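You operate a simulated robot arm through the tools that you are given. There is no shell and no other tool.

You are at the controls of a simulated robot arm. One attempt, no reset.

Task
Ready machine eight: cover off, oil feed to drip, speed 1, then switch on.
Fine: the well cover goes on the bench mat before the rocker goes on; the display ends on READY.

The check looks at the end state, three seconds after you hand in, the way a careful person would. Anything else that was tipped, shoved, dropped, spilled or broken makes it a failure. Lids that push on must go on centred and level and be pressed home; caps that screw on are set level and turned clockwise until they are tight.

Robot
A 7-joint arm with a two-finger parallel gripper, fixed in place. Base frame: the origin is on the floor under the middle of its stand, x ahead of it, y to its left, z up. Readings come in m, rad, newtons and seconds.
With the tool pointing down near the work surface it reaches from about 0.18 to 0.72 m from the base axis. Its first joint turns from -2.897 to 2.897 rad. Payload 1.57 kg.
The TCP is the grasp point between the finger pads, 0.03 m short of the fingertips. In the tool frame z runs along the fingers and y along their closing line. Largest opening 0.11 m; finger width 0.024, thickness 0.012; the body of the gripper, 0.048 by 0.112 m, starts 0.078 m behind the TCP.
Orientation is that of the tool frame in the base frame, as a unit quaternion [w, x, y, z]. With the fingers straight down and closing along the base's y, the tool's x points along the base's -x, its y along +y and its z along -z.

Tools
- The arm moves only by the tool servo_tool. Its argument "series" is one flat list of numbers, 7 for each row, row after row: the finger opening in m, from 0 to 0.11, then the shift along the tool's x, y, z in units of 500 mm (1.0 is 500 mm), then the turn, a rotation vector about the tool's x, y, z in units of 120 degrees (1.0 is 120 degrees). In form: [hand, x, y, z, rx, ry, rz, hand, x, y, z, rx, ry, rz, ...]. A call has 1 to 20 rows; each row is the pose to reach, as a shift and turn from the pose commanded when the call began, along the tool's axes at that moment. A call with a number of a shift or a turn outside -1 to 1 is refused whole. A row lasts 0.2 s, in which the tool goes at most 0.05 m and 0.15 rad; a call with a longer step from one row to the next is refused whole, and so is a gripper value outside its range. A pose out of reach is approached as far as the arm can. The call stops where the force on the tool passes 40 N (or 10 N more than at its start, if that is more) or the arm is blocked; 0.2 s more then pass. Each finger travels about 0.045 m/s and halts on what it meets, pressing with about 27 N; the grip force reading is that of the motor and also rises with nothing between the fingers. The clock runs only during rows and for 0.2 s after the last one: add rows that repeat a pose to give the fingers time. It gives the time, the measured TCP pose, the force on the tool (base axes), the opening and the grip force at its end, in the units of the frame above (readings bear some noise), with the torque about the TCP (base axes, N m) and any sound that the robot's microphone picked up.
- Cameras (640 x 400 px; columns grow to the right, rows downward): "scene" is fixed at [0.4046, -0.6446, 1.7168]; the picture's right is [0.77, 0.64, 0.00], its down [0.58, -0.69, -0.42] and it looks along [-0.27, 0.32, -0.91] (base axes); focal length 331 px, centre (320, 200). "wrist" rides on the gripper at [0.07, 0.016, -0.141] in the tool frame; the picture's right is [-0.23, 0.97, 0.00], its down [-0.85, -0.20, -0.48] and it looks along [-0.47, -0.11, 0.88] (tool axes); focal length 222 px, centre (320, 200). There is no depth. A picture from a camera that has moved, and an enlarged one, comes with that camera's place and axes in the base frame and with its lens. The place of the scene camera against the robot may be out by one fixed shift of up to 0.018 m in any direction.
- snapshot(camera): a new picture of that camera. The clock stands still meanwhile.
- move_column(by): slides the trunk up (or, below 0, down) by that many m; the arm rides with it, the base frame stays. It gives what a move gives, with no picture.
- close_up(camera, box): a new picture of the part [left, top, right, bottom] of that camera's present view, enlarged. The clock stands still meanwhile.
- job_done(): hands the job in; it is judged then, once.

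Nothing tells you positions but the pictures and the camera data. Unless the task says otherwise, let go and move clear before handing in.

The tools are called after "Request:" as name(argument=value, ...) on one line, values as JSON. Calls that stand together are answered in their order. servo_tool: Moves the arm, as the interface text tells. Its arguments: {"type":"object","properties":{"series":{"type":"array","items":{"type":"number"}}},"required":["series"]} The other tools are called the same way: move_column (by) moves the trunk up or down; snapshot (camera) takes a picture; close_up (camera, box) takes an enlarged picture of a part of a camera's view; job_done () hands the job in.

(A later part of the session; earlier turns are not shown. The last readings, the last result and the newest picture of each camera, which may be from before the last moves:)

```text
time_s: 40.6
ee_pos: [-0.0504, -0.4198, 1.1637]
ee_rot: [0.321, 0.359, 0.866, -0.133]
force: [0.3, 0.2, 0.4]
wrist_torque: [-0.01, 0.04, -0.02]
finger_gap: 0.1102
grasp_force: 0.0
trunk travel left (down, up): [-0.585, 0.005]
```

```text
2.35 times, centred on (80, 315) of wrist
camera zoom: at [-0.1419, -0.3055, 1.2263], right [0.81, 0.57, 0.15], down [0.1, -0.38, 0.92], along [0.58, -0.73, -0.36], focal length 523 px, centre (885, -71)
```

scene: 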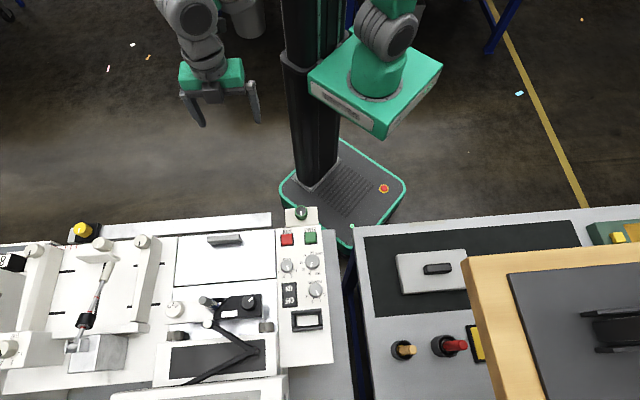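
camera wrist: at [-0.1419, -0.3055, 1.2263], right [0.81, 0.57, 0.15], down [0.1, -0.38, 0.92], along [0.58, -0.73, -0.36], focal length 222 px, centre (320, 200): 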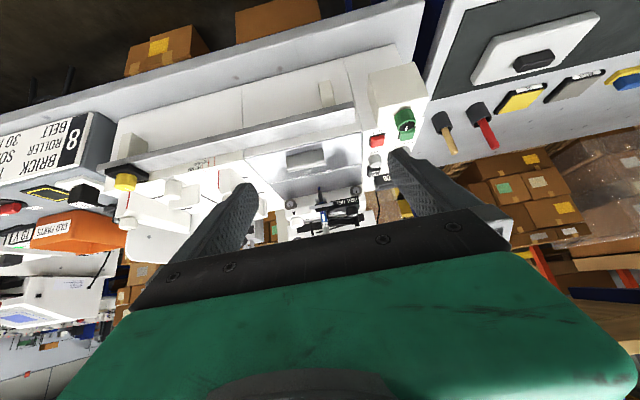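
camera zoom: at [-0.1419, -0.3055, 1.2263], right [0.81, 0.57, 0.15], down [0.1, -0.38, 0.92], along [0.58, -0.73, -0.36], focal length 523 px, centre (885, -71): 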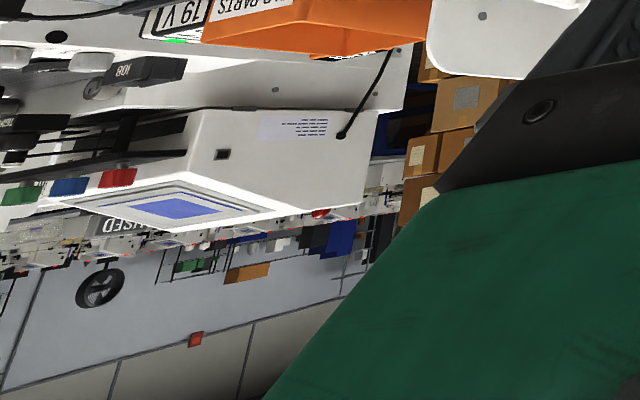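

The front faces are blank. There's a small printed sticker on the neighbouring monitor and other signs; I'll zoom in on those and on the green and yellow knobs.

Request:
close_up(camera="wrist", box=[90, 275, 130, 300])

Request:
close_up(camera="wrist", box=[0, 310, 80, 360])

Request:
close_up(camera="wrist", box=[360, 60, 440, 150])

Request:
close_up(camera="wrist", box=[95, 140, 165, 200])

Request:
close_up(camera="wrist", box=[0, 240, 120, 320])

```text
16.00 times, centred on (110, 288) of wrist
camera zoom: at [-0.1419, -0.3055, 1.2263], right [0.81, 0.57, 0.15], down [0.1, -0.38, 0.92], along [0.58, -0.73, -0.36], focal length 3554 px, centre (3680, -1200)
```

zoom: 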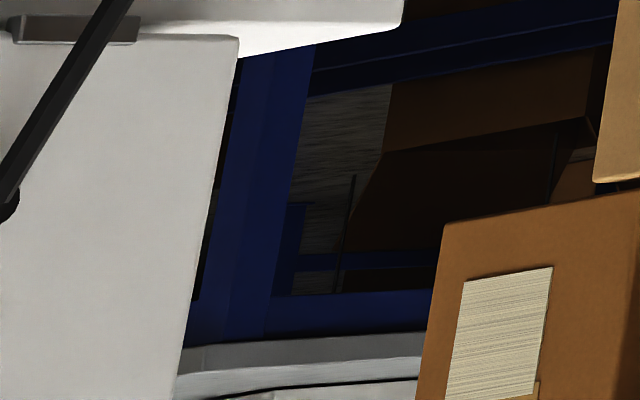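

```text
8.00 times, centred on (40, 335) of wrist
camera zoom: at [-0.1419, -0.3055, 1.2263], right [0.81, 0.57, 0.15], down [0.1, -0.38, 0.92], along [0.58, -0.73, -0.36], focal length 1777 px, centre (2560, -880)
```

zoom: 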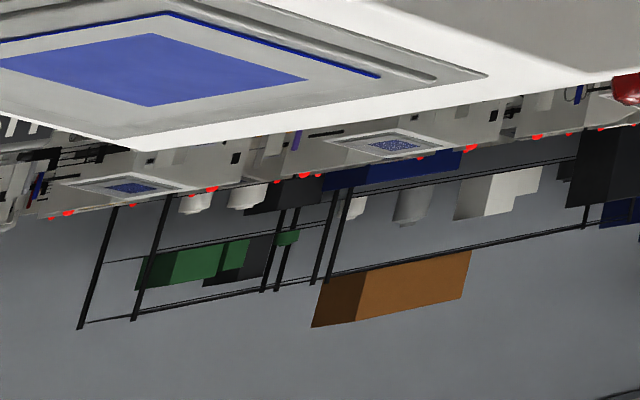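

```text
4.44 times, centred on (400, 105) of wrist
camera zoom: at [-0.1419, -0.3055, 1.2263], right [0.81, 0.57, 0.15], down [0.1, -0.38, 0.92], along [0.58, -0.73, -0.36], focal length 987 px, centre (-36, 622)
```

zoom: 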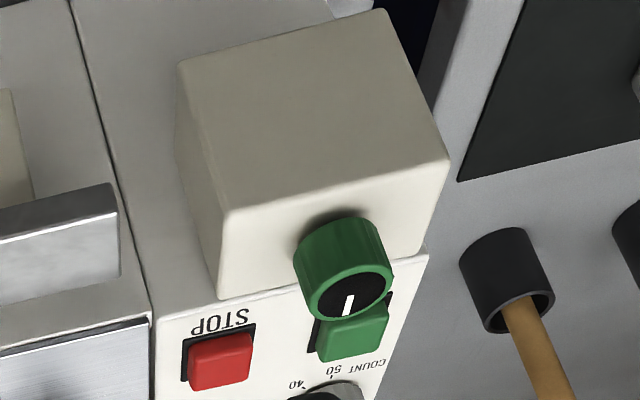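

```text
6.67 times, centred on (130, 170) of wrist
camera zoom: at [-0.1419, -0.3055, 1.2263], right [0.81, 0.57, 0.15], down [0.1, -0.38, 0.92], along [0.58, -0.73, -0.36], focal length 1481 px, centre (1587, 400)
```

zoom: 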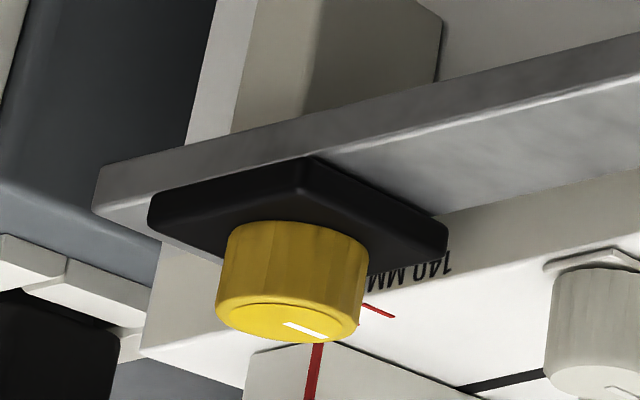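

```text
5.00 times, centred on (60, 280) of wrist
camera zoom: at [-0.1419, -0.3055, 1.2263], right [0.81, 0.57, 0.15], down [0.1, -0.38, 0.92], along [0.58, -0.73, -0.36], focal length 1111 px, centre (1620, -200)
```

zoom: 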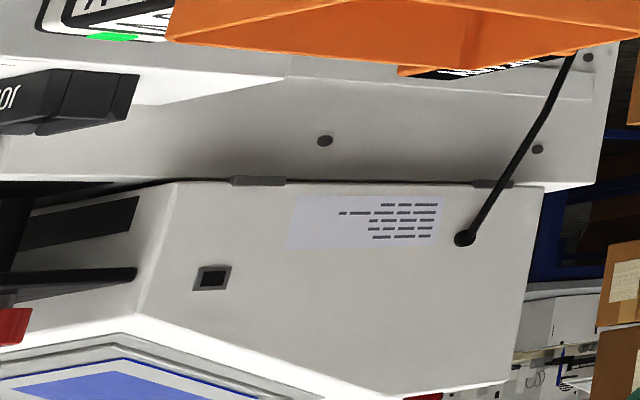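

No labels on any visible face of the machine besides the panel and pen block. I'll go back to tool-down and look closely straight down on the uncovered area and at the green knob's block.

Request:
servo_tool(series=[0.11, 0, 0, 0, 0, 0.07, 0, 0.11, 0, 0, 0, 0, 0.14, 0, 0.11, 0, 0, 0, 0, 0.21, 0, 0.11, 0, 0, 0, 0, 0.28, 0, 0.11, 0, 0, 0, 0, 0.34, 0])

Request:
servo_tool(series=[0.11, -0.04, 0.03, 0, 0, 0, 0, 0.11, -0.08, 0.06, 0, 0, 0, 0, 0.11, -0.12, 0.09, 0, 0, 0, 0, 0.11, -0.16, 0.1, 0, 0, 0, 0, 0.11, -0.2, 0.1, 0, 0, 0, 0, 0.11, -0.24, 0.1, 0, 0, 0, 0, 0.11, -0.28, 0.1, 0, 0, 0, 0, 0.11, -0.32, 0.1, 0, 0, 0, 0, 0.11, -0.36, 0.1, 0, 0, 0, 0])

Request:
snapshot(camera="wrist")

```text
time_s: 41.8
ee_pos: [-0.05, -0.4209, 1.1642]
ee_rot: [-0.002, 0.382, 0.924, 0.002]
force: [-0.2, 0.3, -0.1]
wrist_torque: [0.01, 0.01, 0.01]
finger_gap: 0.1099
grasp_force: 0.0
trunk travel left (down, up): [-0.585, 0.005]
```

```text
time_s: 43.8
ee_pos: [0.112, -0.5127, 1.1628]
ee_rot: [-0.002, 0.382, 0.924, 0.002]
force: [-0.6, 0.0, -0.2]
wrist_torque: [0.01, 0.01, -0.02]
finger_gap: 0.1099
grasp_force: 0.0
trunk travel left (down, up): [-0.585, 0.005]
```

```text
taken
camera wrist: at [0.075, -0.4518, 1.3055], right [0.85, 0.53, 0.0], down [0.46, -0.75, 0.47], along [0.25, -0.4, -0.88], focal length 222 px, centre (320, 200)
```

wrist: 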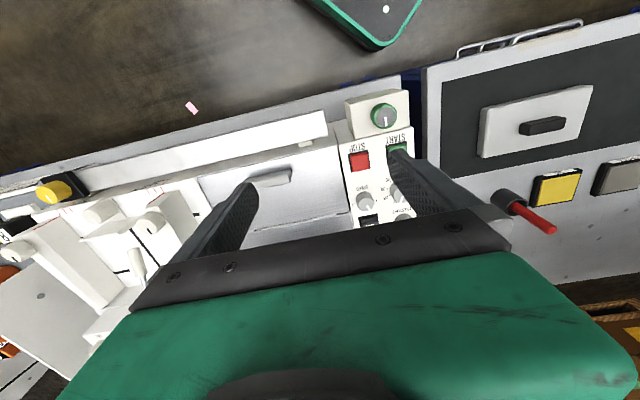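

Request:
close_up(camera="wrist", box=[190, 130, 350, 235])

Request:
close_up(camera="wrist", box=[335, 80, 425, 140])

Request:
close_up(camera="wrist", box=[340, 130, 420, 230])

Request:
close_up(camera="scene", box=[165, 225, 215, 255])

Request:
close_up(camera="scene", box=[245, 225, 340, 285])

```text
3.81 times, centred on (270, 182) of wrist
camera zoom: at [0.075, -0.4518, 1.3055], right [0.85, 0.53, 0.0], down [0.46, -0.75, 0.47], along [0.25, -0.4, -0.88], focal length 846 px, centre (510, 267)
```

zoom: 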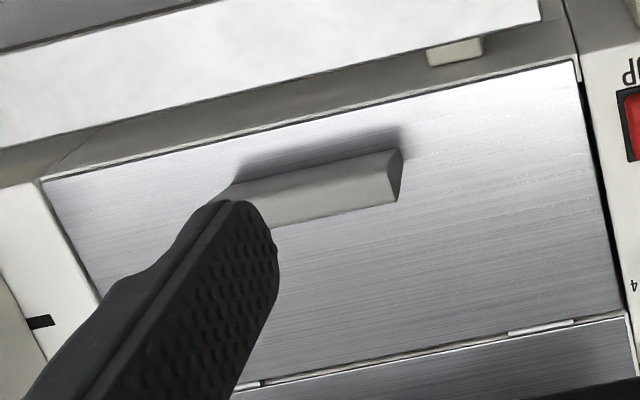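

```text
6.67 times, centred on (380, 110) of wrist
camera zoom: at [0.075, -0.4518, 1.3055], right [0.85, 0.53, 0.0], down [0.46, -0.75, 0.47], along [0.25, -0.4, -0.88], focal length 1481 px, centre (-80, 800)
```

zoom: 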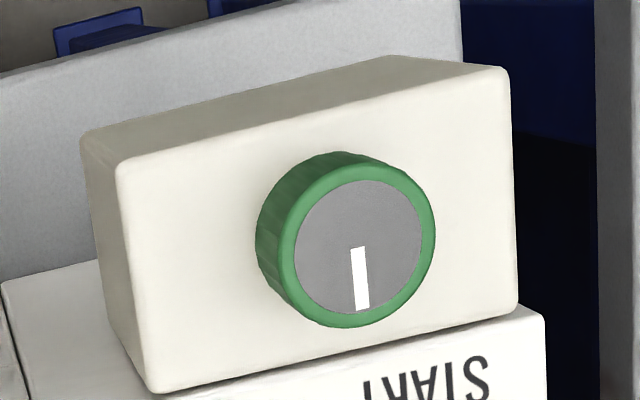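

```text
4.00 times, centred on (380, 180) of wrist
camera zoom: at [0.075, -0.4518, 1.3055], right [0.85, 0.53, 0.0], down [0.46, -0.75, 0.47], along [0.25, -0.4, -0.88], focal length 888 px, centre (80, 280)
```

zoom: 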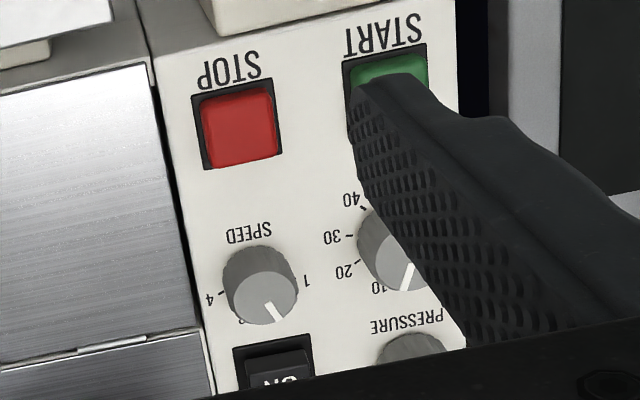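

```text
12.80 times, centred on (190, 240) of scene
camera zoom: at [0.4046, -0.6446, 1.7168], right [0.77, 0.64, 0.0], down [0.58, -0.69, -0.42], along [-0.27, 0.32, -0.91], focal length 4241 px, centre (1984, -312)
```

zoom: 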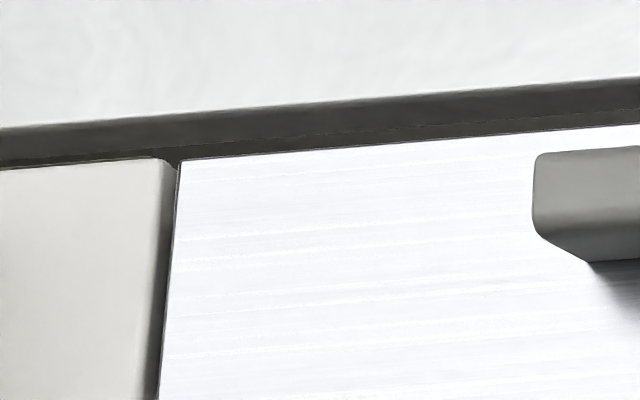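

```text
6.67 times, centred on (292, 255) of scene
camera zoom: at [0.4046, -0.6446, 1.7168], right [0.77, 0.64, 0.0], down [0.58, -0.69, -0.42], along [-0.27, 0.32, -0.91], focal length 2209 px, centre (503, -167)
```

zoom: 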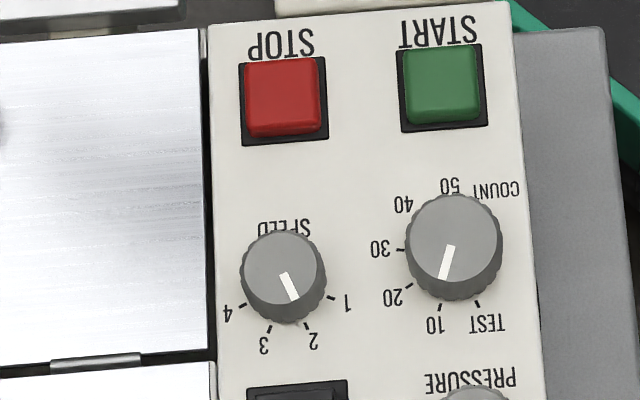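

I can read SPEED at 2 (needs 1) and COUNT at 10. Before touching anything else I want to compare with machine seven, so I'll move left for a look at it.

Request:
servo_tool(series=[0.11, 0.065, -0.0413, 0, 0, 0, 0, 0.11, 0.13, -0.0826, 0, 0, 0, 0, 0.11, 0.195, -0.1239, 0, 0, 0, 0, 0.11, 0.26, -0.1652, 0, 0, 0, 0, 0.11, 0.325, -0.2065, 0, 0, 0, 0, 0.11, 0.39, -0.2478, 0, 0, 0, 0, 0.11, 0.455, -0.2891, 0, 0, 0, 0, 0.11, 0.52, -0.3304, 0, 0, 0, 0, 0.11, 0.585, -0.3717, 0, 0, 0, 0, 0.11, 0.65, -0.413, 0, 0, 0, 0, 0.11, 0.715, -0.4543, 0, 0, 0, 0, 0.11, 0.78, -0.4956, 0, 0, 0, 0])

Request:
snapshot(camera="wrist")

```text
time_s: 46.4
ee_pos: [-0.3394, -0.4124, 1.1647]
ee_rot: [-0.001, 0.383, 0.924, 0.0]
force: [0.5, -0.5, 0.2]
wrist_torque: [-0.01, 0.0, 0.0]
finger_gap: 0.1102
grasp_force: 0.0
trunk travel left (down, up): [-0.585, 0.005]
```

```text
taken
camera wrist: at [-0.3776, -0.351, 1.3073], right [0.85, 0.53, 0.0], down [0.46, -0.75, 0.48], along [0.25, -0.4, -0.88], focal length 222 px, centre (320, 200)
```

wrist: 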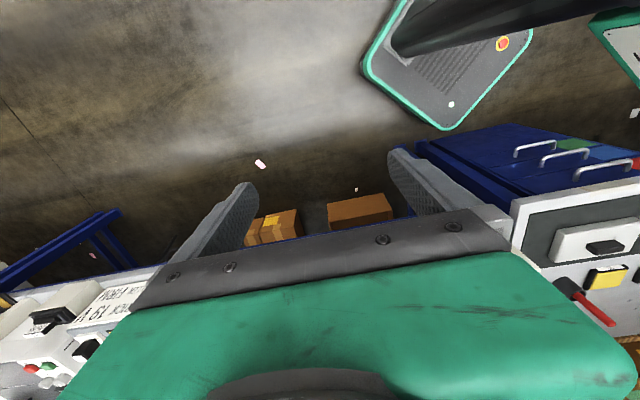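

Request:
servo_tool(series=[0.11, 0, 0, 0, 0, 0, 0.07, 0.11, 0, 0, 0, 0, 0, 0.14, 0.11, 0, 0, 0, 0, 0, 0.21, 0.11, 0, 0, 0, 0, 0, 0.28, 0.11, 0, 0, 0, 0, 0, 0.35, 0.11, 0, 0, 0, 0, 0, 0.42, 0.11, 0, 0, 0, 0, 0, 0.49])

Request:
servo_tool(series=[0.11, 0, 0, 0, 0, -0.07, 0, 0.11, 0, 0, 0, 0, -0.14, 0, 0.11, 0, 0, 0, 0, -0.21, 0])

Request:
snapshot(camera="wrist")

```text
time_s: 48.0
ee_pos: [-0.3375, -0.4101, 1.1645]
ee_rot: [-0.001, 0.787, 0.617, 0.0]
force: [0.4, -0.8, -0.2]
wrist_torque: [0.01, 0.0, 0.0]
finger_gap: 0.1101
grasp_force: 0.0
trunk travel left (down, up): [-0.585, 0.005]
```

```text
time_s: 48.8
ee_pos: [-0.3379, -0.4109, 1.1645]
ee_rot: [0.134, 0.768, 0.602, -0.173]
force: [-0.5, -0.3, -0.8]
wrist_torque: [0.03, -0.01, -0.01]
finger_gap: 0.11
grasp_force: 0.0
trunk travel left (down, up): [-0.585, 0.005]
```

```text
taken
camera wrist: at [-0.2932, -0.295, 1.2628], right [0.9, -0.43, 0.1], down [-0.33, -0.51, 0.8], along [-0.3, -0.75, -0.6], focal length 222 px, centre (320, 200)
```

wrist: 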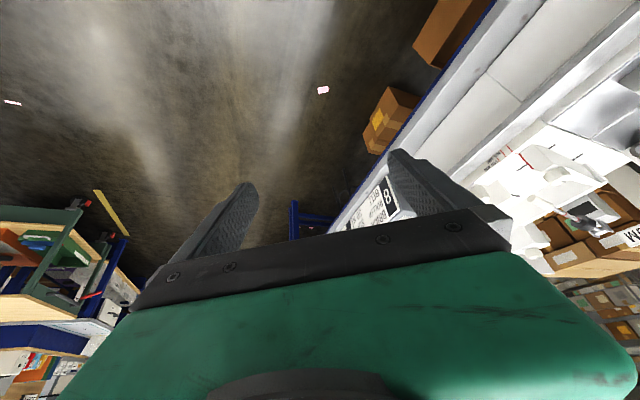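

Request:
servo_tool(series=[0.11, 0, 0, 0, 0, -0.065, 0, 0.11, 0, 0, 0, 0, -0.13, 0, 0.11, 0, 0, 0, 0, -0.195, 0, 0.11, 0, 0, 0, 0, -0.25, 0])

Request:
snapshot(camera="wrist")

```text
time_s: 49.8
ee_pos: [-0.3391, -0.4109, 1.1647]
ee_rot: [0.286, 0.696, 0.547, -0.366]
force: [0.0, -0.8, -0.5]
wrist_torque: [-0.01, 0.01, 0.0]
finger_gap: 0.1099
grasp_force: 0.1
trunk travel left (down, up): [-0.585, 0.005]
```

```text
taken
camera wrist: at [-0.2857, -0.2631, 1.1887], right [0.92, -0.36, 0.18], down [-0.21, -0.04, 0.98], along [-0.34, -0.93, -0.12], focal length 222 px, centre (320, 200)
```

wrist: 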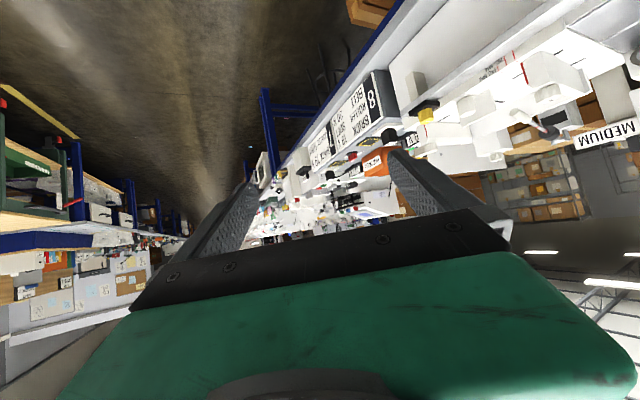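

Request:
close_up(camera="wrist", box=[240, 130, 420, 245])

Request:
close_up(camera="wrist", box=[260, 170, 340, 220])

Request:
close_up(camera="wrist", box=[380, 50, 560, 160])

Request:
close_up(camera="wrist", box=[500, 0, 640, 120])

```text
3.48 times, centred on (330, 188) of wrist
camera zoom: at [-0.2857, -0.2631, 1.1887], right [0.92, -0.36, 0.18], down [-0.21, -0.04, 0.98], along [-0.34, -0.93, -0.12], focal length 773 px, centre (285, 244)
```

zoom: 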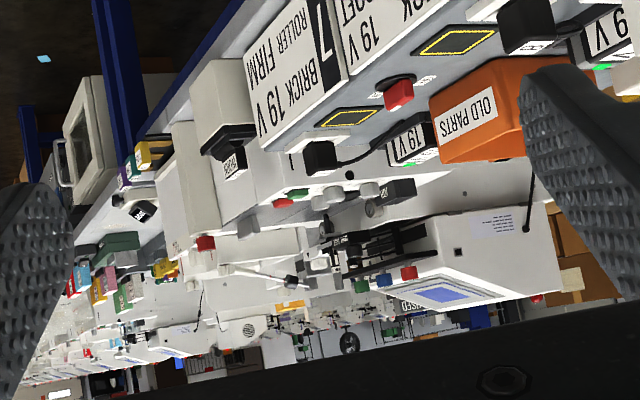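

```text
8.00 times, centred on (300, 195) of wrist
camera zoom: at [-0.2857, -0.2631, 1.1887], right [0.92, -0.36, 0.18], down [-0.21, -0.04, 0.98], along [-0.34, -0.93, -0.12], focal length 1777 px, centre (480, 240)
```

zoom: 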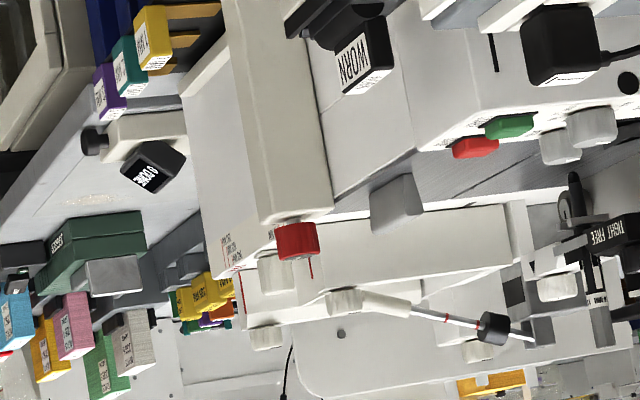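

```text
3.56 times, centred on (470, 105) of wrist
camera zoom: at [-0.2857, -0.2631, 1.1887], right [0.92, -0.36, 0.18], down [-0.21, -0.04, 0.98], along [-0.34, -0.93, -0.12], focal length 790 px, centre (-213, 538)
```

zoom: 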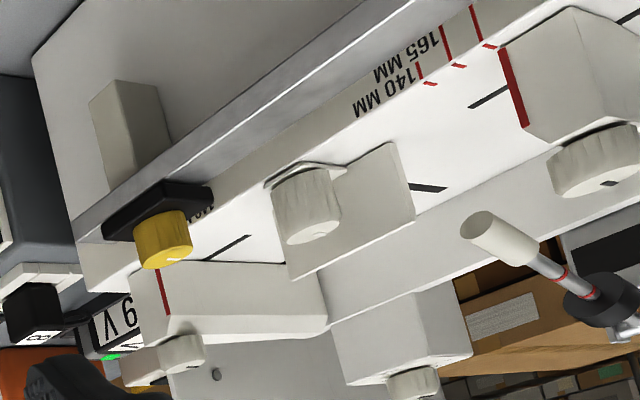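

```text
3.33 times, centred on (570, 60) of wrist
camera zoom: at [-0.2857, -0.2631, 1.1887], right [0.92, -0.36, 0.18], down [-0.21, -0.04, 0.98], along [-0.34, -0.93, -0.12], focal length 740 px, centre (-513, 667)
```

zoom: 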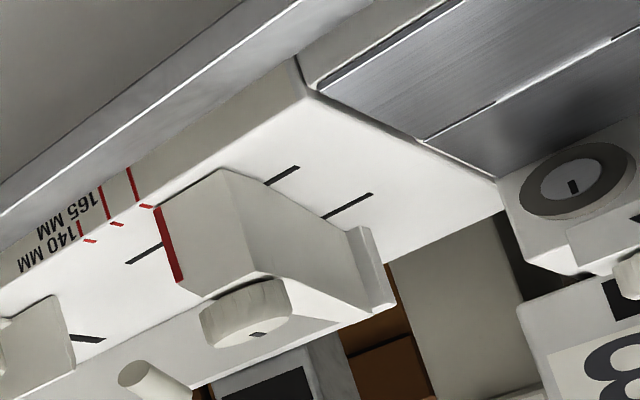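

Request:
close_up(camera="wrist", box=[282, 185, 312, 215])

Request:
close_up(camera="wrist", box=[240, 195, 280, 245])

Request:
close_up(camera="wrist", box=[310, 180, 360, 215])

Request:
close_up(camera="wrist", box=[258, 150, 300, 185])

```text
13.33 times, centred on (297, 200) of wrist
camera zoom: at [-0.2857, -0.2631, 1.1887], right [0.92, -0.36, 0.18], down [-0.21, -0.04, 0.98], along [-0.34, -0.93, -0.12], focal length 2962 px, centre (627, 200)
```

zoom: 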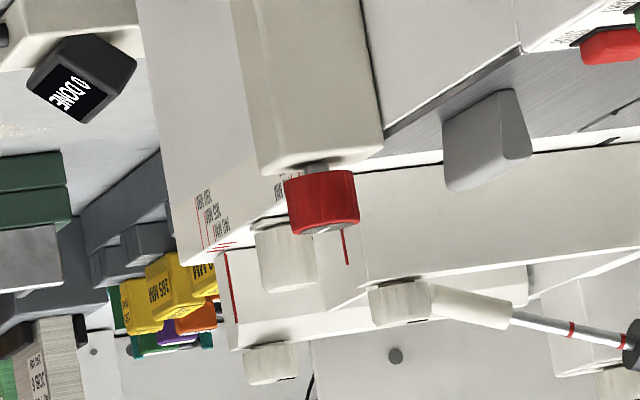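

```text
8.00 times, centred on (260, 220) of wrist
camera zoom: at [-0.2857, -0.2631, 1.1887], right [0.92, -0.36, 0.18], down [-0.21, -0.04, 0.98], along [-0.34, -0.93, -0.12], focal length 1777 px, centre (800, 40)
```

zoom: 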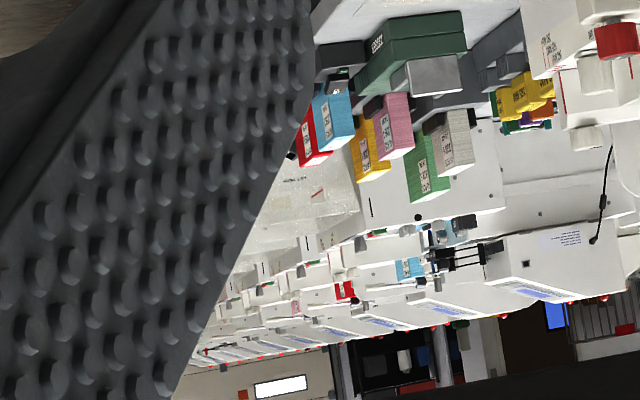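

```text
11.43 times, centred on (335, 198) of wrist
camera zoom: at [-0.2857, -0.2631, 1.1887], right [0.92, -0.36, 0.18], down [-0.21, -0.04, 0.98], along [-0.34, -0.93, -0.12], focal length 2538 px, centre (149, 229)
```

zoom: 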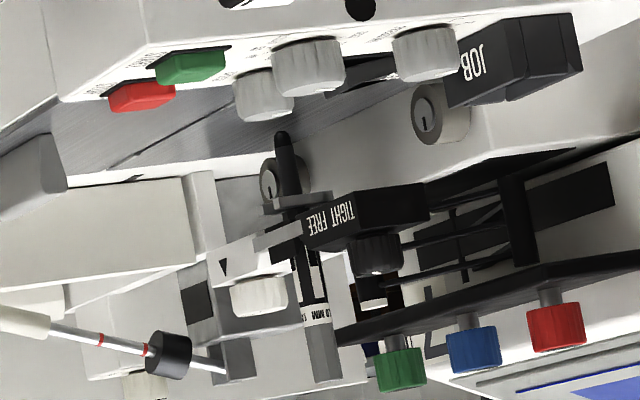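

```text
11.43 times, centred on (279, 168) of wrist
camera zoom: at [-0.2857, -0.2631, 1.1887], right [0.92, -0.36, 0.18], down [-0.21, -0.04, 0.98], along [-0.34, -0.93, -0.12], focal length 2538 px, centre (789, 571)
```

zoom: 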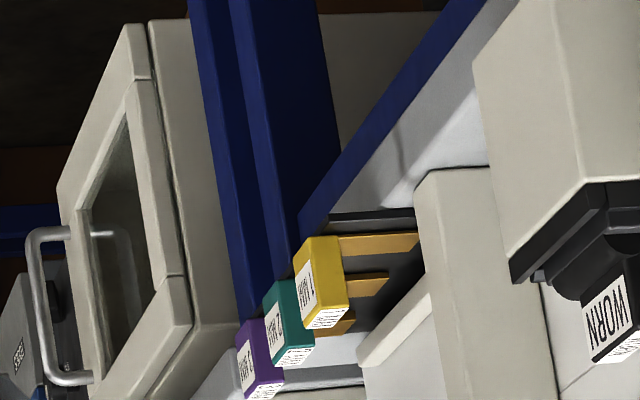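

Machine seven is the same model without the grey lid, so the lid is specific to eight. I'll check a few remaining places at high zoom from the fixed camera: the JOB frame, pen block label plate, and the rail.

Request:
close_up(camera="scene", box=[275, 275, 340, 340])

Request:
close_up(camera="scene", box=[200, 285, 270, 330])

Request:
close_up(camera="scene", box=[60, 205, 290, 250])

Request:
close_up(camera="scene", box=[100, 360, 300, 400])

Request:
close_up(camera="scene", box=[325, 220, 400, 400])

```text
6.15 times, centred on (308, 308) of scene
camera zoom: at [0.4046, -0.6446, 1.7168], right [0.77, 0.64, 0.0], down [0.58, -0.69, -0.42], along [-0.27, 0.32, -0.91], focal length 2039 px, centre (397, -462)
```

zoom: 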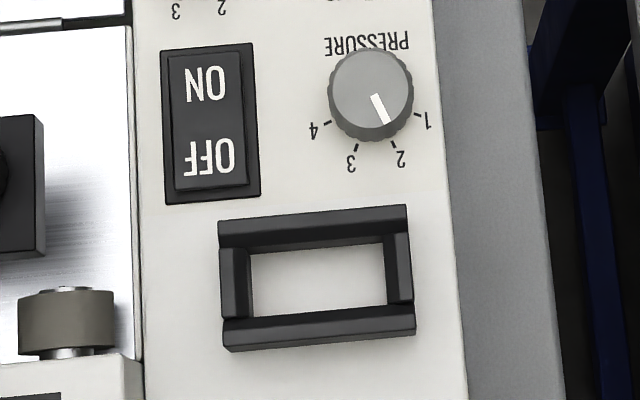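

```text
8.89 times, centred on (235, 308) of scene
camera zoom: at [0.4046, -0.6446, 1.7168], right [0.77, 0.64, 0.0], down [0.58, -0.69, -0.42], along [-0.27, 0.32, -0.91], focal length 2945 px, centre (1076, -756)
```

zoom: 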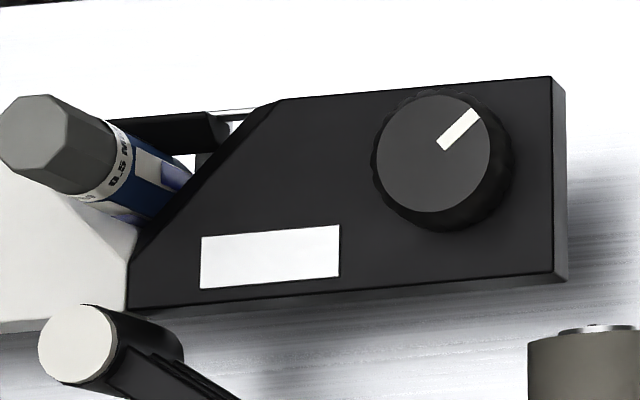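

```text
2.78 times, centred on (175, 228) of scene
camera zoom: at [0.4046, -0.6446, 1.7168], right [0.77, 0.64, 0.0], down [0.58, -0.69, -0.42], along [-0.27, 0.32, -0.91], focal length 922 px, centre (724, 124)
```

zoom: 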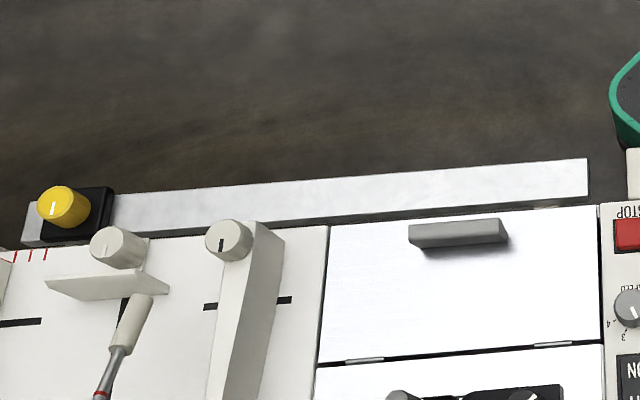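

```text
3.20 times, centred on (200, 380) of scene
camera zoom: at [0.4046, -0.6446, 1.7168], right [0.77, 0.64, 0.0], down [0.58, -0.69, -0.42], along [-0.27, 0.32, -0.91], focal length 1060 px, centre (704, -376)
```

zoom: 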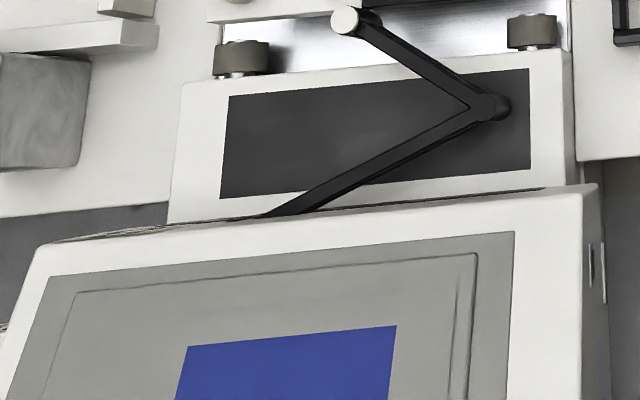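

```text
2.22 times, centred on (362, 310) of scene
camera zoom: at [0.4046, -0.6446, 1.7168], right [0.77, 0.64, 0.0], down [0.58, -0.69, -0.42], along [-0.27, 0.32, -0.91], focal length 736 px, centre (226, -44)
```

zoom: 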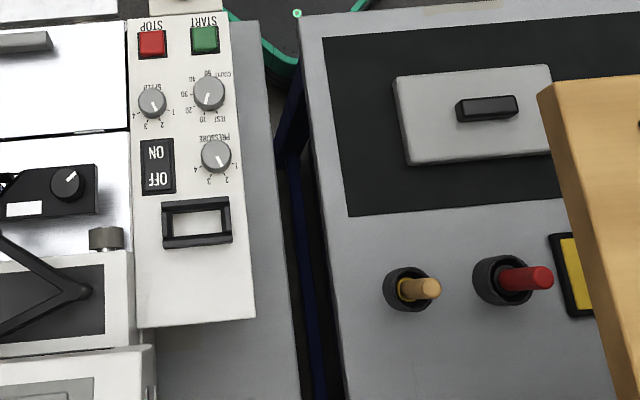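

No oil control shows anywhere outside, so the likeliest place is beneath the hinged flap that the cover sat on. I'll return the hand to vertical and come back in front of the flap to peek under it.

Request:
servo_tool(series=[0.11, 0, 0, 0, 0, 0.07, 0, 0.11, 0, 0, 0, 0, 0.14, 0, 0.11, 0, 0, 0, 0, 0.21, 0, 0.11, 0, 0, 0, 0, 0.28, 0, 0.11, 0, 0, 0, 0, 0.35, 0, 0.11, 0, 0, 0, 0, 0.42, 0, 0.11, 0, 0, 0, 0, 0.46, 0])

Request:
servo_tool(series=[0.11, 0, 0, 0, 0, 0, -0.07, 0.11, 0, 0, 0, 0, 0, -0.14, 0.11, 0, 0, 0, 0, 0, -0.21, 0.11, 0, 0, 0, 0, 0, -0.28, 0.11, 0, 0, 0, 0, 0, -0.35, 0.11, 0, 0, 0, 0, 0, -0.42, 0.11, 0, 0, 0, 0, 0, -0.49])

Request:
servo_tool(series=[0.11, -0.067, 0.031, 0, 0, 0, 0, 0.11, -0.134, 0.062, 0, 0, 0, 0, 0.11, -0.2, 0.093, 0, 0, 0, 0, 0.11, -0.267, 0.124, 0, 0, 0, 0, 0.11, -0.334, 0.155, 0, 0, 0, 0, 0.11, -0.4, 0.186, 0, 0, 0, 0, 0.11, -0.467, 0.217, 0.02, 0, 0, 0, 0.11, -0.534, 0.248, 0.05, 0, 0, 0, 0.11, -0.6, 0.279, 0.09, 0, 0, 0, 0.11, -0.669, 0.31, 0.1, 0, 0, 0])

Request:
snapshot(camera="wrist")

Request:
snapshot(camera="scene")

```text
time_s: 51.4
ee_pos: [-0.3384, -0.4122, 1.1647]
ee_rot: [-0.002, 0.787, 0.617, 0.001]
force: [0.3, 0.2, -0.6]
wrist_torque: [-0.01, 0.03, -0.01]
finger_gap: 0.1101
grasp_force: 0.0
trunk travel left (down, up): [-0.585, 0.005]
```

```text
time_s: 53.0
ee_pos: [-0.3393, -0.4111, 1.1648]
ee_rot: [-0.002, 0.381, 0.925, 0.0]
force: [0.2, 0.3, 0.2]
wrist_torque: [0.04, -0.02, 0.02]
finger_gap: 0.1102
grasp_force: 0.1
trunk travel left (down, up): [-0.585, 0.005]
```

```text
time_s: 55.2
ee_pos: [0.0085, -0.539, 1.1127]
ee_rot: [-0.001, 0.383, 0.924, 0.0]
force: [0.1, 1.0, -0.6]
wrist_torque: [0.02, -0.01, -0.03]
finger_gap: 0.11
grasp_force: 0.0
trunk travel left (down, up): [-0.585, 0.005]
```

```text
taken
camera wrist: at [-0.0292, -0.478, 1.2554], right [0.85, 0.53, 0.0], down [0.46, -0.75, 0.48], along [0.25, -0.4, -0.88], focal length 222 px, centre (320, 200)
```

wrist: 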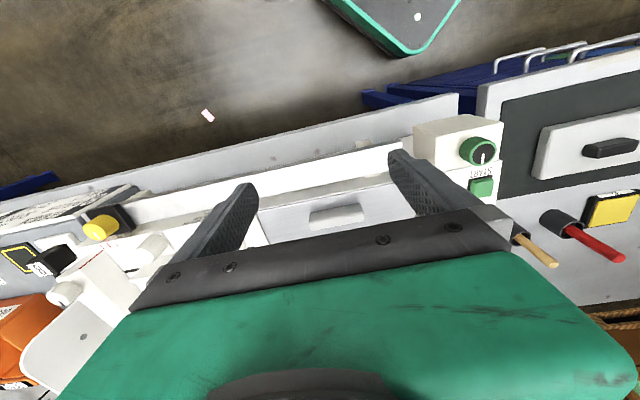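

```text
taken
```

scene: 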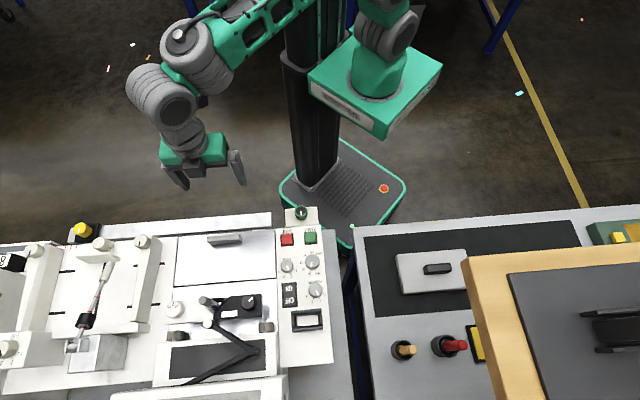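

Request:
close_up(camera="wrist", box=[255, 160, 405, 250])

Request:
close_up(camera="wrist", box=[290, 190, 380, 240])

Request:
close_up(camera="wrist", box=[400, 100, 520, 210])

```text
4.27 times, centred on (330, 205) of wrist
camera zoom: at [-0.0292, -0.478, 1.2554], right [0.85, 0.53, 0.0], down [0.46, -0.75, 0.48], along [0.25, -0.4, -0.88], focal length 948 px, centre (277, 179)
```

zoom: 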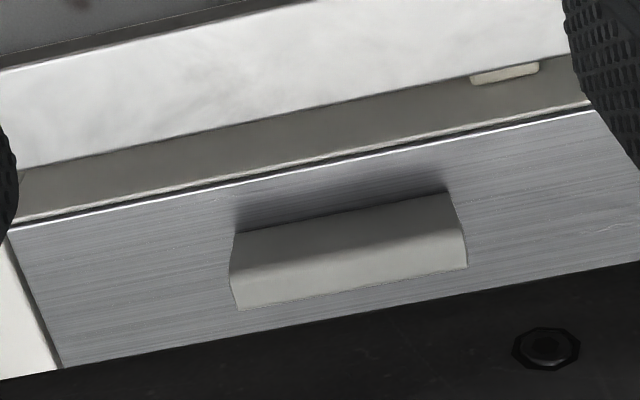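

```text
7.11 times, centred on (335, 215) of wrist
camera zoom: at [-0.0292, -0.478, 1.2554], right [0.85, 0.53, 0.0], down [0.46, -0.75, 0.48], along [0.25, -0.4, -0.88], focal length 1580 px, centre (213, 93)
```

zoom: 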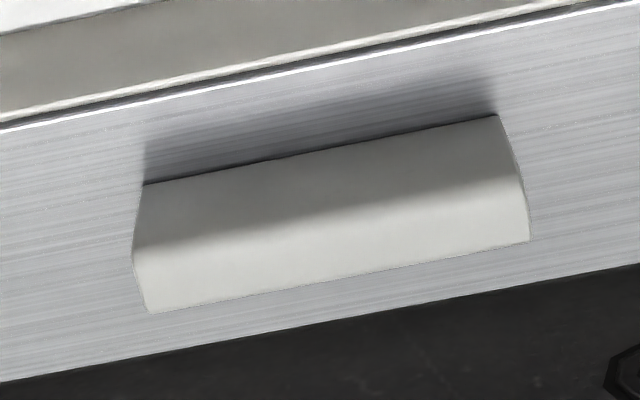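

```text
3.64 times, centred on (460, 155) of wrist
camera zoom: at [-0.0292, -0.478, 1.2554], right [0.85, 0.53, 0.0], down [0.46, -0.75, 0.48], along [0.25, -0.4, -0.88], focal length 808 px, centre (-189, 364)
```

zoom: 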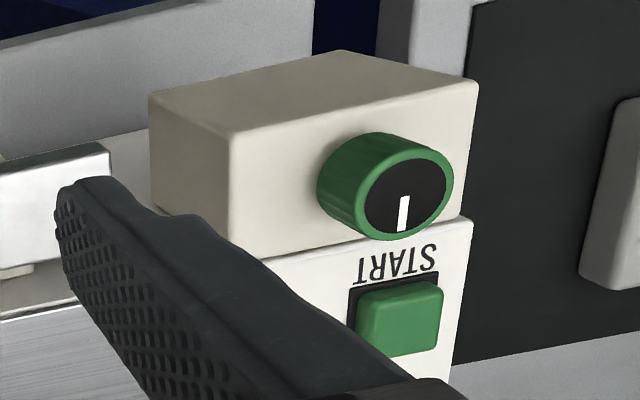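

The grip bar is about 70 mm long at roughly (0.082, -0.612), with about 19 mm of lip in front of it. I'll tilt the hand about 41° so the camera can look under the flap when I lift it slightly by the bar's ends.

Request:
servo_tool(series=[0.11, 0, 0, 0, 0, -0.07, 0, 0.11, 0, 0, 0, 0, -0.14, 0, 0.11, 0, 0, 0, 0, -0.21, 0, 0.11, 0, 0, 0, 0, -0.28, 0, 0.11, 0, 0, 0, 0, -0.34, 0])

Request:
servo_tool(series=[0.11, -0.007, 0, 0.06, 0, 0, 0, 0.11, -0.014, 0, 0.12, 0, 0, 0, 0.11, -0.021, 0, 0.18, 0, 0, 0])

Request:
snapshot(camera="wrist")

Request:
close_up(camera="scene", box=[140, 150, 320, 300])

```text
time_s: 56.4
ee_pos: [0.0076, -0.5376, 1.1139]
ee_rot: [0.323, 0.359, 0.866, -0.133]
force: [1.0, 0.2, 0.2]
wrist_torque: [0.04, -0.02, 0.02]
finger_gap: 0.11
grasp_force: 0.1
trunk travel left (down, up): [-0.585, 0.005]
```

```text
time_s: 57.2
ee_pos: [0.0546, -0.5856, 1.0521]
ee_rot: [0.321, 0.359, 0.866, -0.134]
force: [-0.7, -0.8, -0.5]
wrist_torque: [0.03, 0.02, -0.02]
finger_gap: 0.11
grasp_force: 0.1
trunk travel left (down, up): [-0.585, 0.005]
```

```text
taken
camera wrist: at [-0.0361, -0.4714, 1.1144], right [0.81, 0.57, 0.15], down [0.1, -0.38, 0.92], along [0.58, -0.73, -0.36], focal length 222 px, centre (320, 200)
```

wrist: 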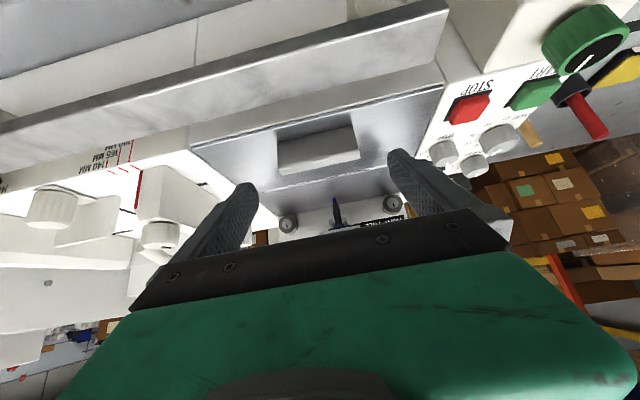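

```text
2.67 times, centred on (230, 225) of scene
camera zoom: at [0.4046, -0.6446, 1.7168], right [0.77, 0.64, 0.0], down [0.58, -0.69, -0.42], along [-0.27, 0.32, -0.91], focal length 884 px, centre (560, 133)
```

zoom: 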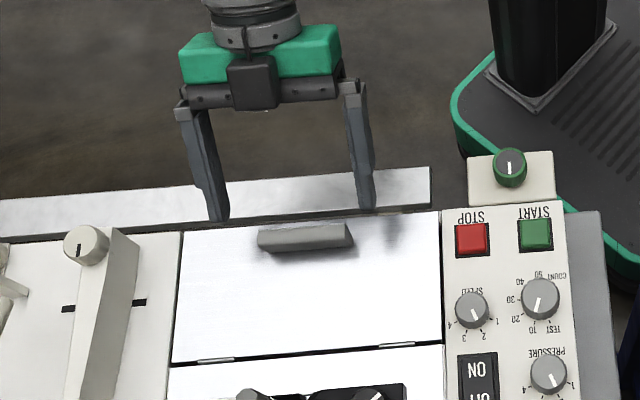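

Request:
servo_tool(series=[0.11, 0.002, 0, 0.04, 0, 0, 0, 0.11, 0.0035, 0, 0.08, 0, 0, 0, 0.11, 0.0035, 0, 0.08, 0, 0, 0])

Request:
snapshot(camera="wrist")

Request:
close_up(camera="scene", box=[160, 190, 290, 280])

```text
time_s: 58.0
ee_pos: [0.0713, -0.6018, 1.0215]
ee_rot: [0.32, 0.359, 0.866, -0.133]
force: [0.4, -0.1, -0.7]
wrist_torque: [0.02, 0.0, 0.01]
finger_gap: 0.11
grasp_force: 0.1
trunk travel left (down, up): [-0.585, 0.005]
```

```text
taken
camera wrist: at [-0.0189, -0.4886, 1.0826], right [0.81, 0.57, 0.15], down [0.1, -0.38, 0.92], along [0.58, -0.73, -0.36], focal length 222 px, centre (320, 200)
```

wrist: 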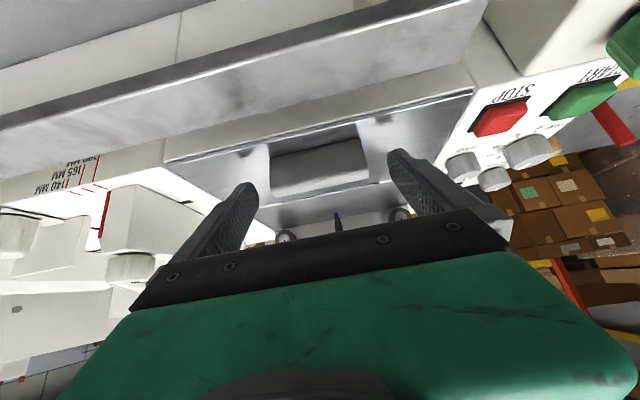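

```text
4.44 times, centred on (225, 235) of scene
camera zoom: at [0.4046, -0.6446, 1.7168], right [0.77, 0.64, 0.0], down [0.58, -0.69, -0.42], along [-0.27, 0.32, -0.91], focal length 1472 px, centre (742, 44)
```

zoom: 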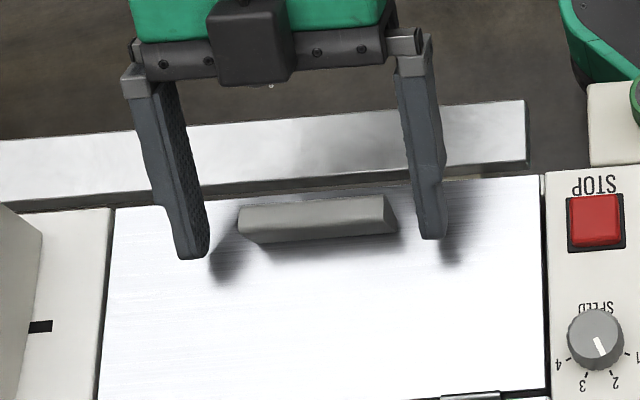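

Request:
servo_tool(series=[0.11, 0.004, 0, 0.0045, 0, 0, 0, 0.11, 0.0078, 0, 0.009, 0, 0, 0])

Request:
servo_tool(series=[0.05, 0, 0, 0, 0, 0, 0, 0.05, 0, 0, 0, 0, 0, 0, 0.05, 0, 0, 0, 0, 0, 0, 0.05, 0, 0, 0, 0, 0, 0])

Request:
snapshot(camera="wrist")

Request:
close_up(camera="scene", box=[160, 190, 290, 280])

```text
time_s: 58.6
ee_pos: [0.0727, -0.6028, 1.0152]
ee_rot: [0.321, 0.36, 0.866, -0.133]
force: [-0.4, 0.3, -0.2]
wrist_torque: [0.01, 0.02, -0.01]
finger_gap: 0.1101
grasp_force: 0.1
trunk travel left (down, up): [-0.585, 0.005]
```

```text
time_s: 59.6
ee_pos: [0.0717, -0.6023, 1.0151]
ee_rot: [0.32, 0.359, 0.867, -0.133]
force: [0.2, -0.7, -0.7]
wrist_torque: [-0.09, 0.08, -0.06]
finger_gap: 0.0739
grasp_force: 30.5
trunk travel left (down, up): [-0.585, 0.005]
```

```text
taken
camera wrist: at [-0.0189, -0.4884, 1.0766], right [0.81, 0.57, 0.15], down [0.1, -0.38, 0.92], along [0.58, -0.73, -0.36], focal length 222 px, centre (320, 200)
```

wrist: 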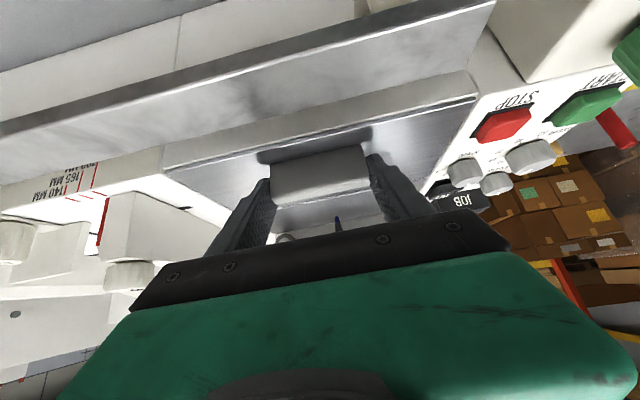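

```text
4.44 times, centred on (225, 235) of scene
camera zoom: at [0.4046, -0.6446, 1.7168], right [0.77, 0.64, 0.0], down [0.58, -0.69, -0.42], along [-0.27, 0.32, -0.91], focal length 1472 px, centre (742, 44)
```

zoom: 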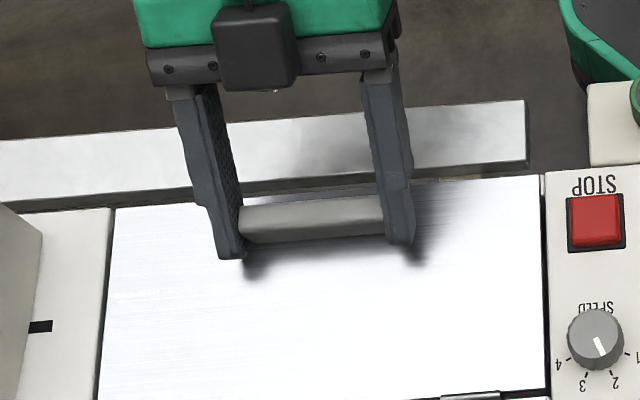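

Gripped the bar (73.9 mm). I'll lift along the hinge arc a few degrees and watch the force.

Request:
servo_tool(series=[0.05, -0.006, 0, -0.006, 0, 0, 0, 0.05, -0.0116, 0, -0.0122, 0, 0, 0, 0.05, -0.018, 0, -0.018, 0, 0, 0, 0.05, -0.0242, 0, -0.0234, 0, 0, 0, 0.05, -0.0242, 0, -0.0234, 0, 0, 0])

Request:
snapshot(camera="wrist")

Request:
close_up(camera="scene", box=[160, 190, 290, 300])

```text
time_s: 60.8
ee_pos: [0.0746, -0.6059, 1.0342]
ee_rot: [0.323, 0.357, 0.866, -0.134]
force: [6.1, -3.0, -1.6]
wrist_torque: [0.25, -0.82, 0.11]
finger_gap: 0.0739
grasp_force: 35.1
trunk travel left (down, up): [-0.585, 0.005]
```

```text
taken
camera wrist: at [-0.0169, -0.4906, 1.0952], right [0.81, 0.57, 0.15], down [0.1, -0.38, 0.92], along [0.58, -0.73, -0.36], focal length 222 px, centre (320, 200)
```

wrist: 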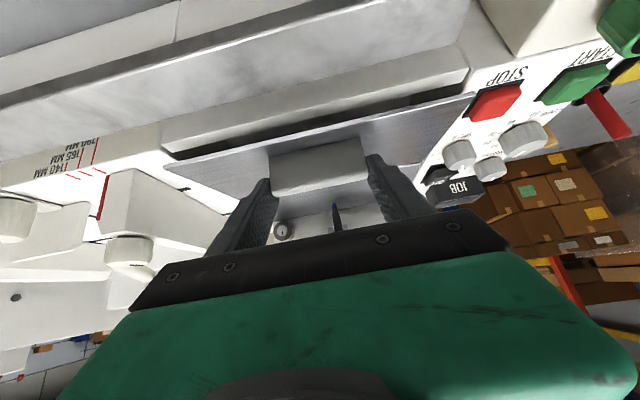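

```text
3.64 times, centred on (225, 245) of scene
camera zoom: at [0.4046, -0.6446, 1.7168], right [0.77, 0.64, 0.0], down [0.58, -0.69, -0.42], along [-0.27, 0.32, -0.91], focal length 1205 px, centre (666, 36)
```

zoom: 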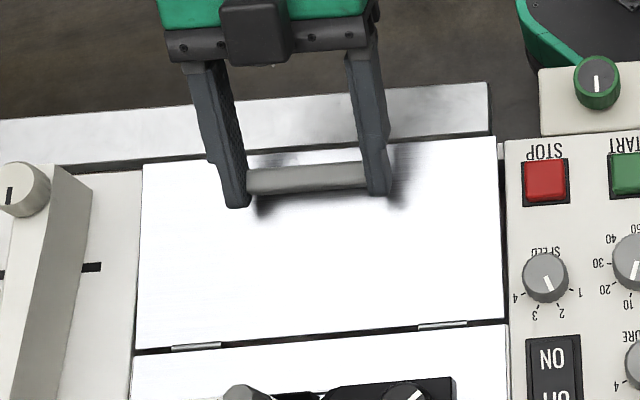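

The flap opens on its hinge and there is a cavity underneath. Continuing to about 25° for a peek.

Request:
servo_tool(series=[0.05, -0.007, 0, -0.005, 0, 0, 0, 0.05, -0.0136, 0, -0.0102, 0, 0, 0, 0.05, -0.021, 0, -0.015, 0, 0, 0, 0.05, -0.028, 0, -0.0192, 0, 0, 0, 0.05, -0.036, 0, -0.023, 0, 0, 0, 0.05, -0.0432, 0, -0.0268, 0, 0, 0])

Request:
snapshot(camera="wrist")

Request:
close_up(camera="scene", box=[160, 190, 290, 300])

```text
time_s: 62.2
ee_pos: [0.0792, -0.6105, 1.0545]
ee_rot: [0.321, 0.36, 0.866, -0.132]
force: [5.7, 1.5, -20.3]
wrist_torque: [0.76, 0.93, -0.13]
finger_gap: 0.0738
grasp_force: 45.3
trunk travel left (down, up): [-0.585, 0.005]
```

```text
taken
camera wrist: at [-0.0119, -0.4958, 1.1166], right [0.81, 0.57, 0.15], down [0.1, -0.38, 0.92], along [0.58, -0.73, -0.37], focal length 222 px, centre (320, 200)
```

wrist: 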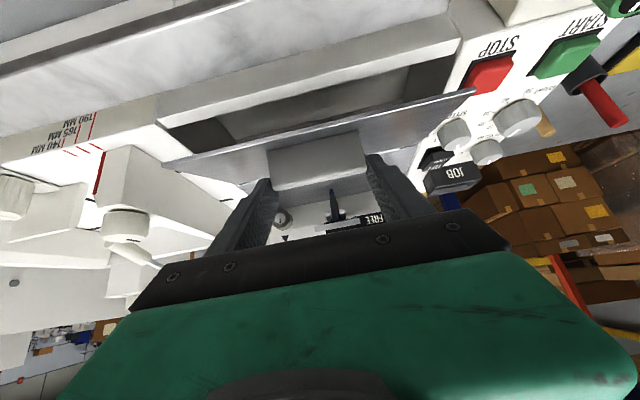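

```text
3.64 times, centred on (225, 245) of scene
camera zoom: at [0.4046, -0.6446, 1.7168], right [0.77, 0.64, 0.0], down [0.58, -0.69, -0.42], along [-0.27, 0.32, -0.91], focal length 1205 px, centre (666, 36)
```

zoom: 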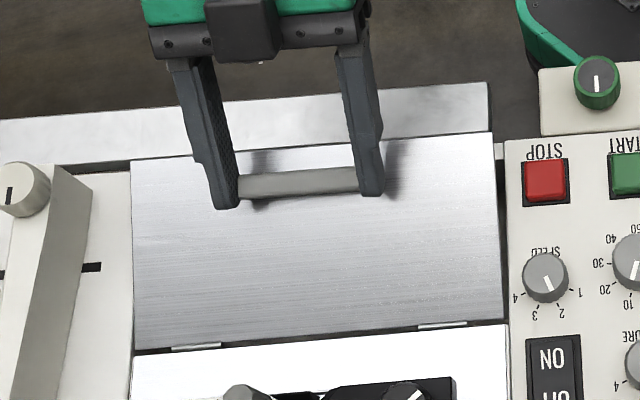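

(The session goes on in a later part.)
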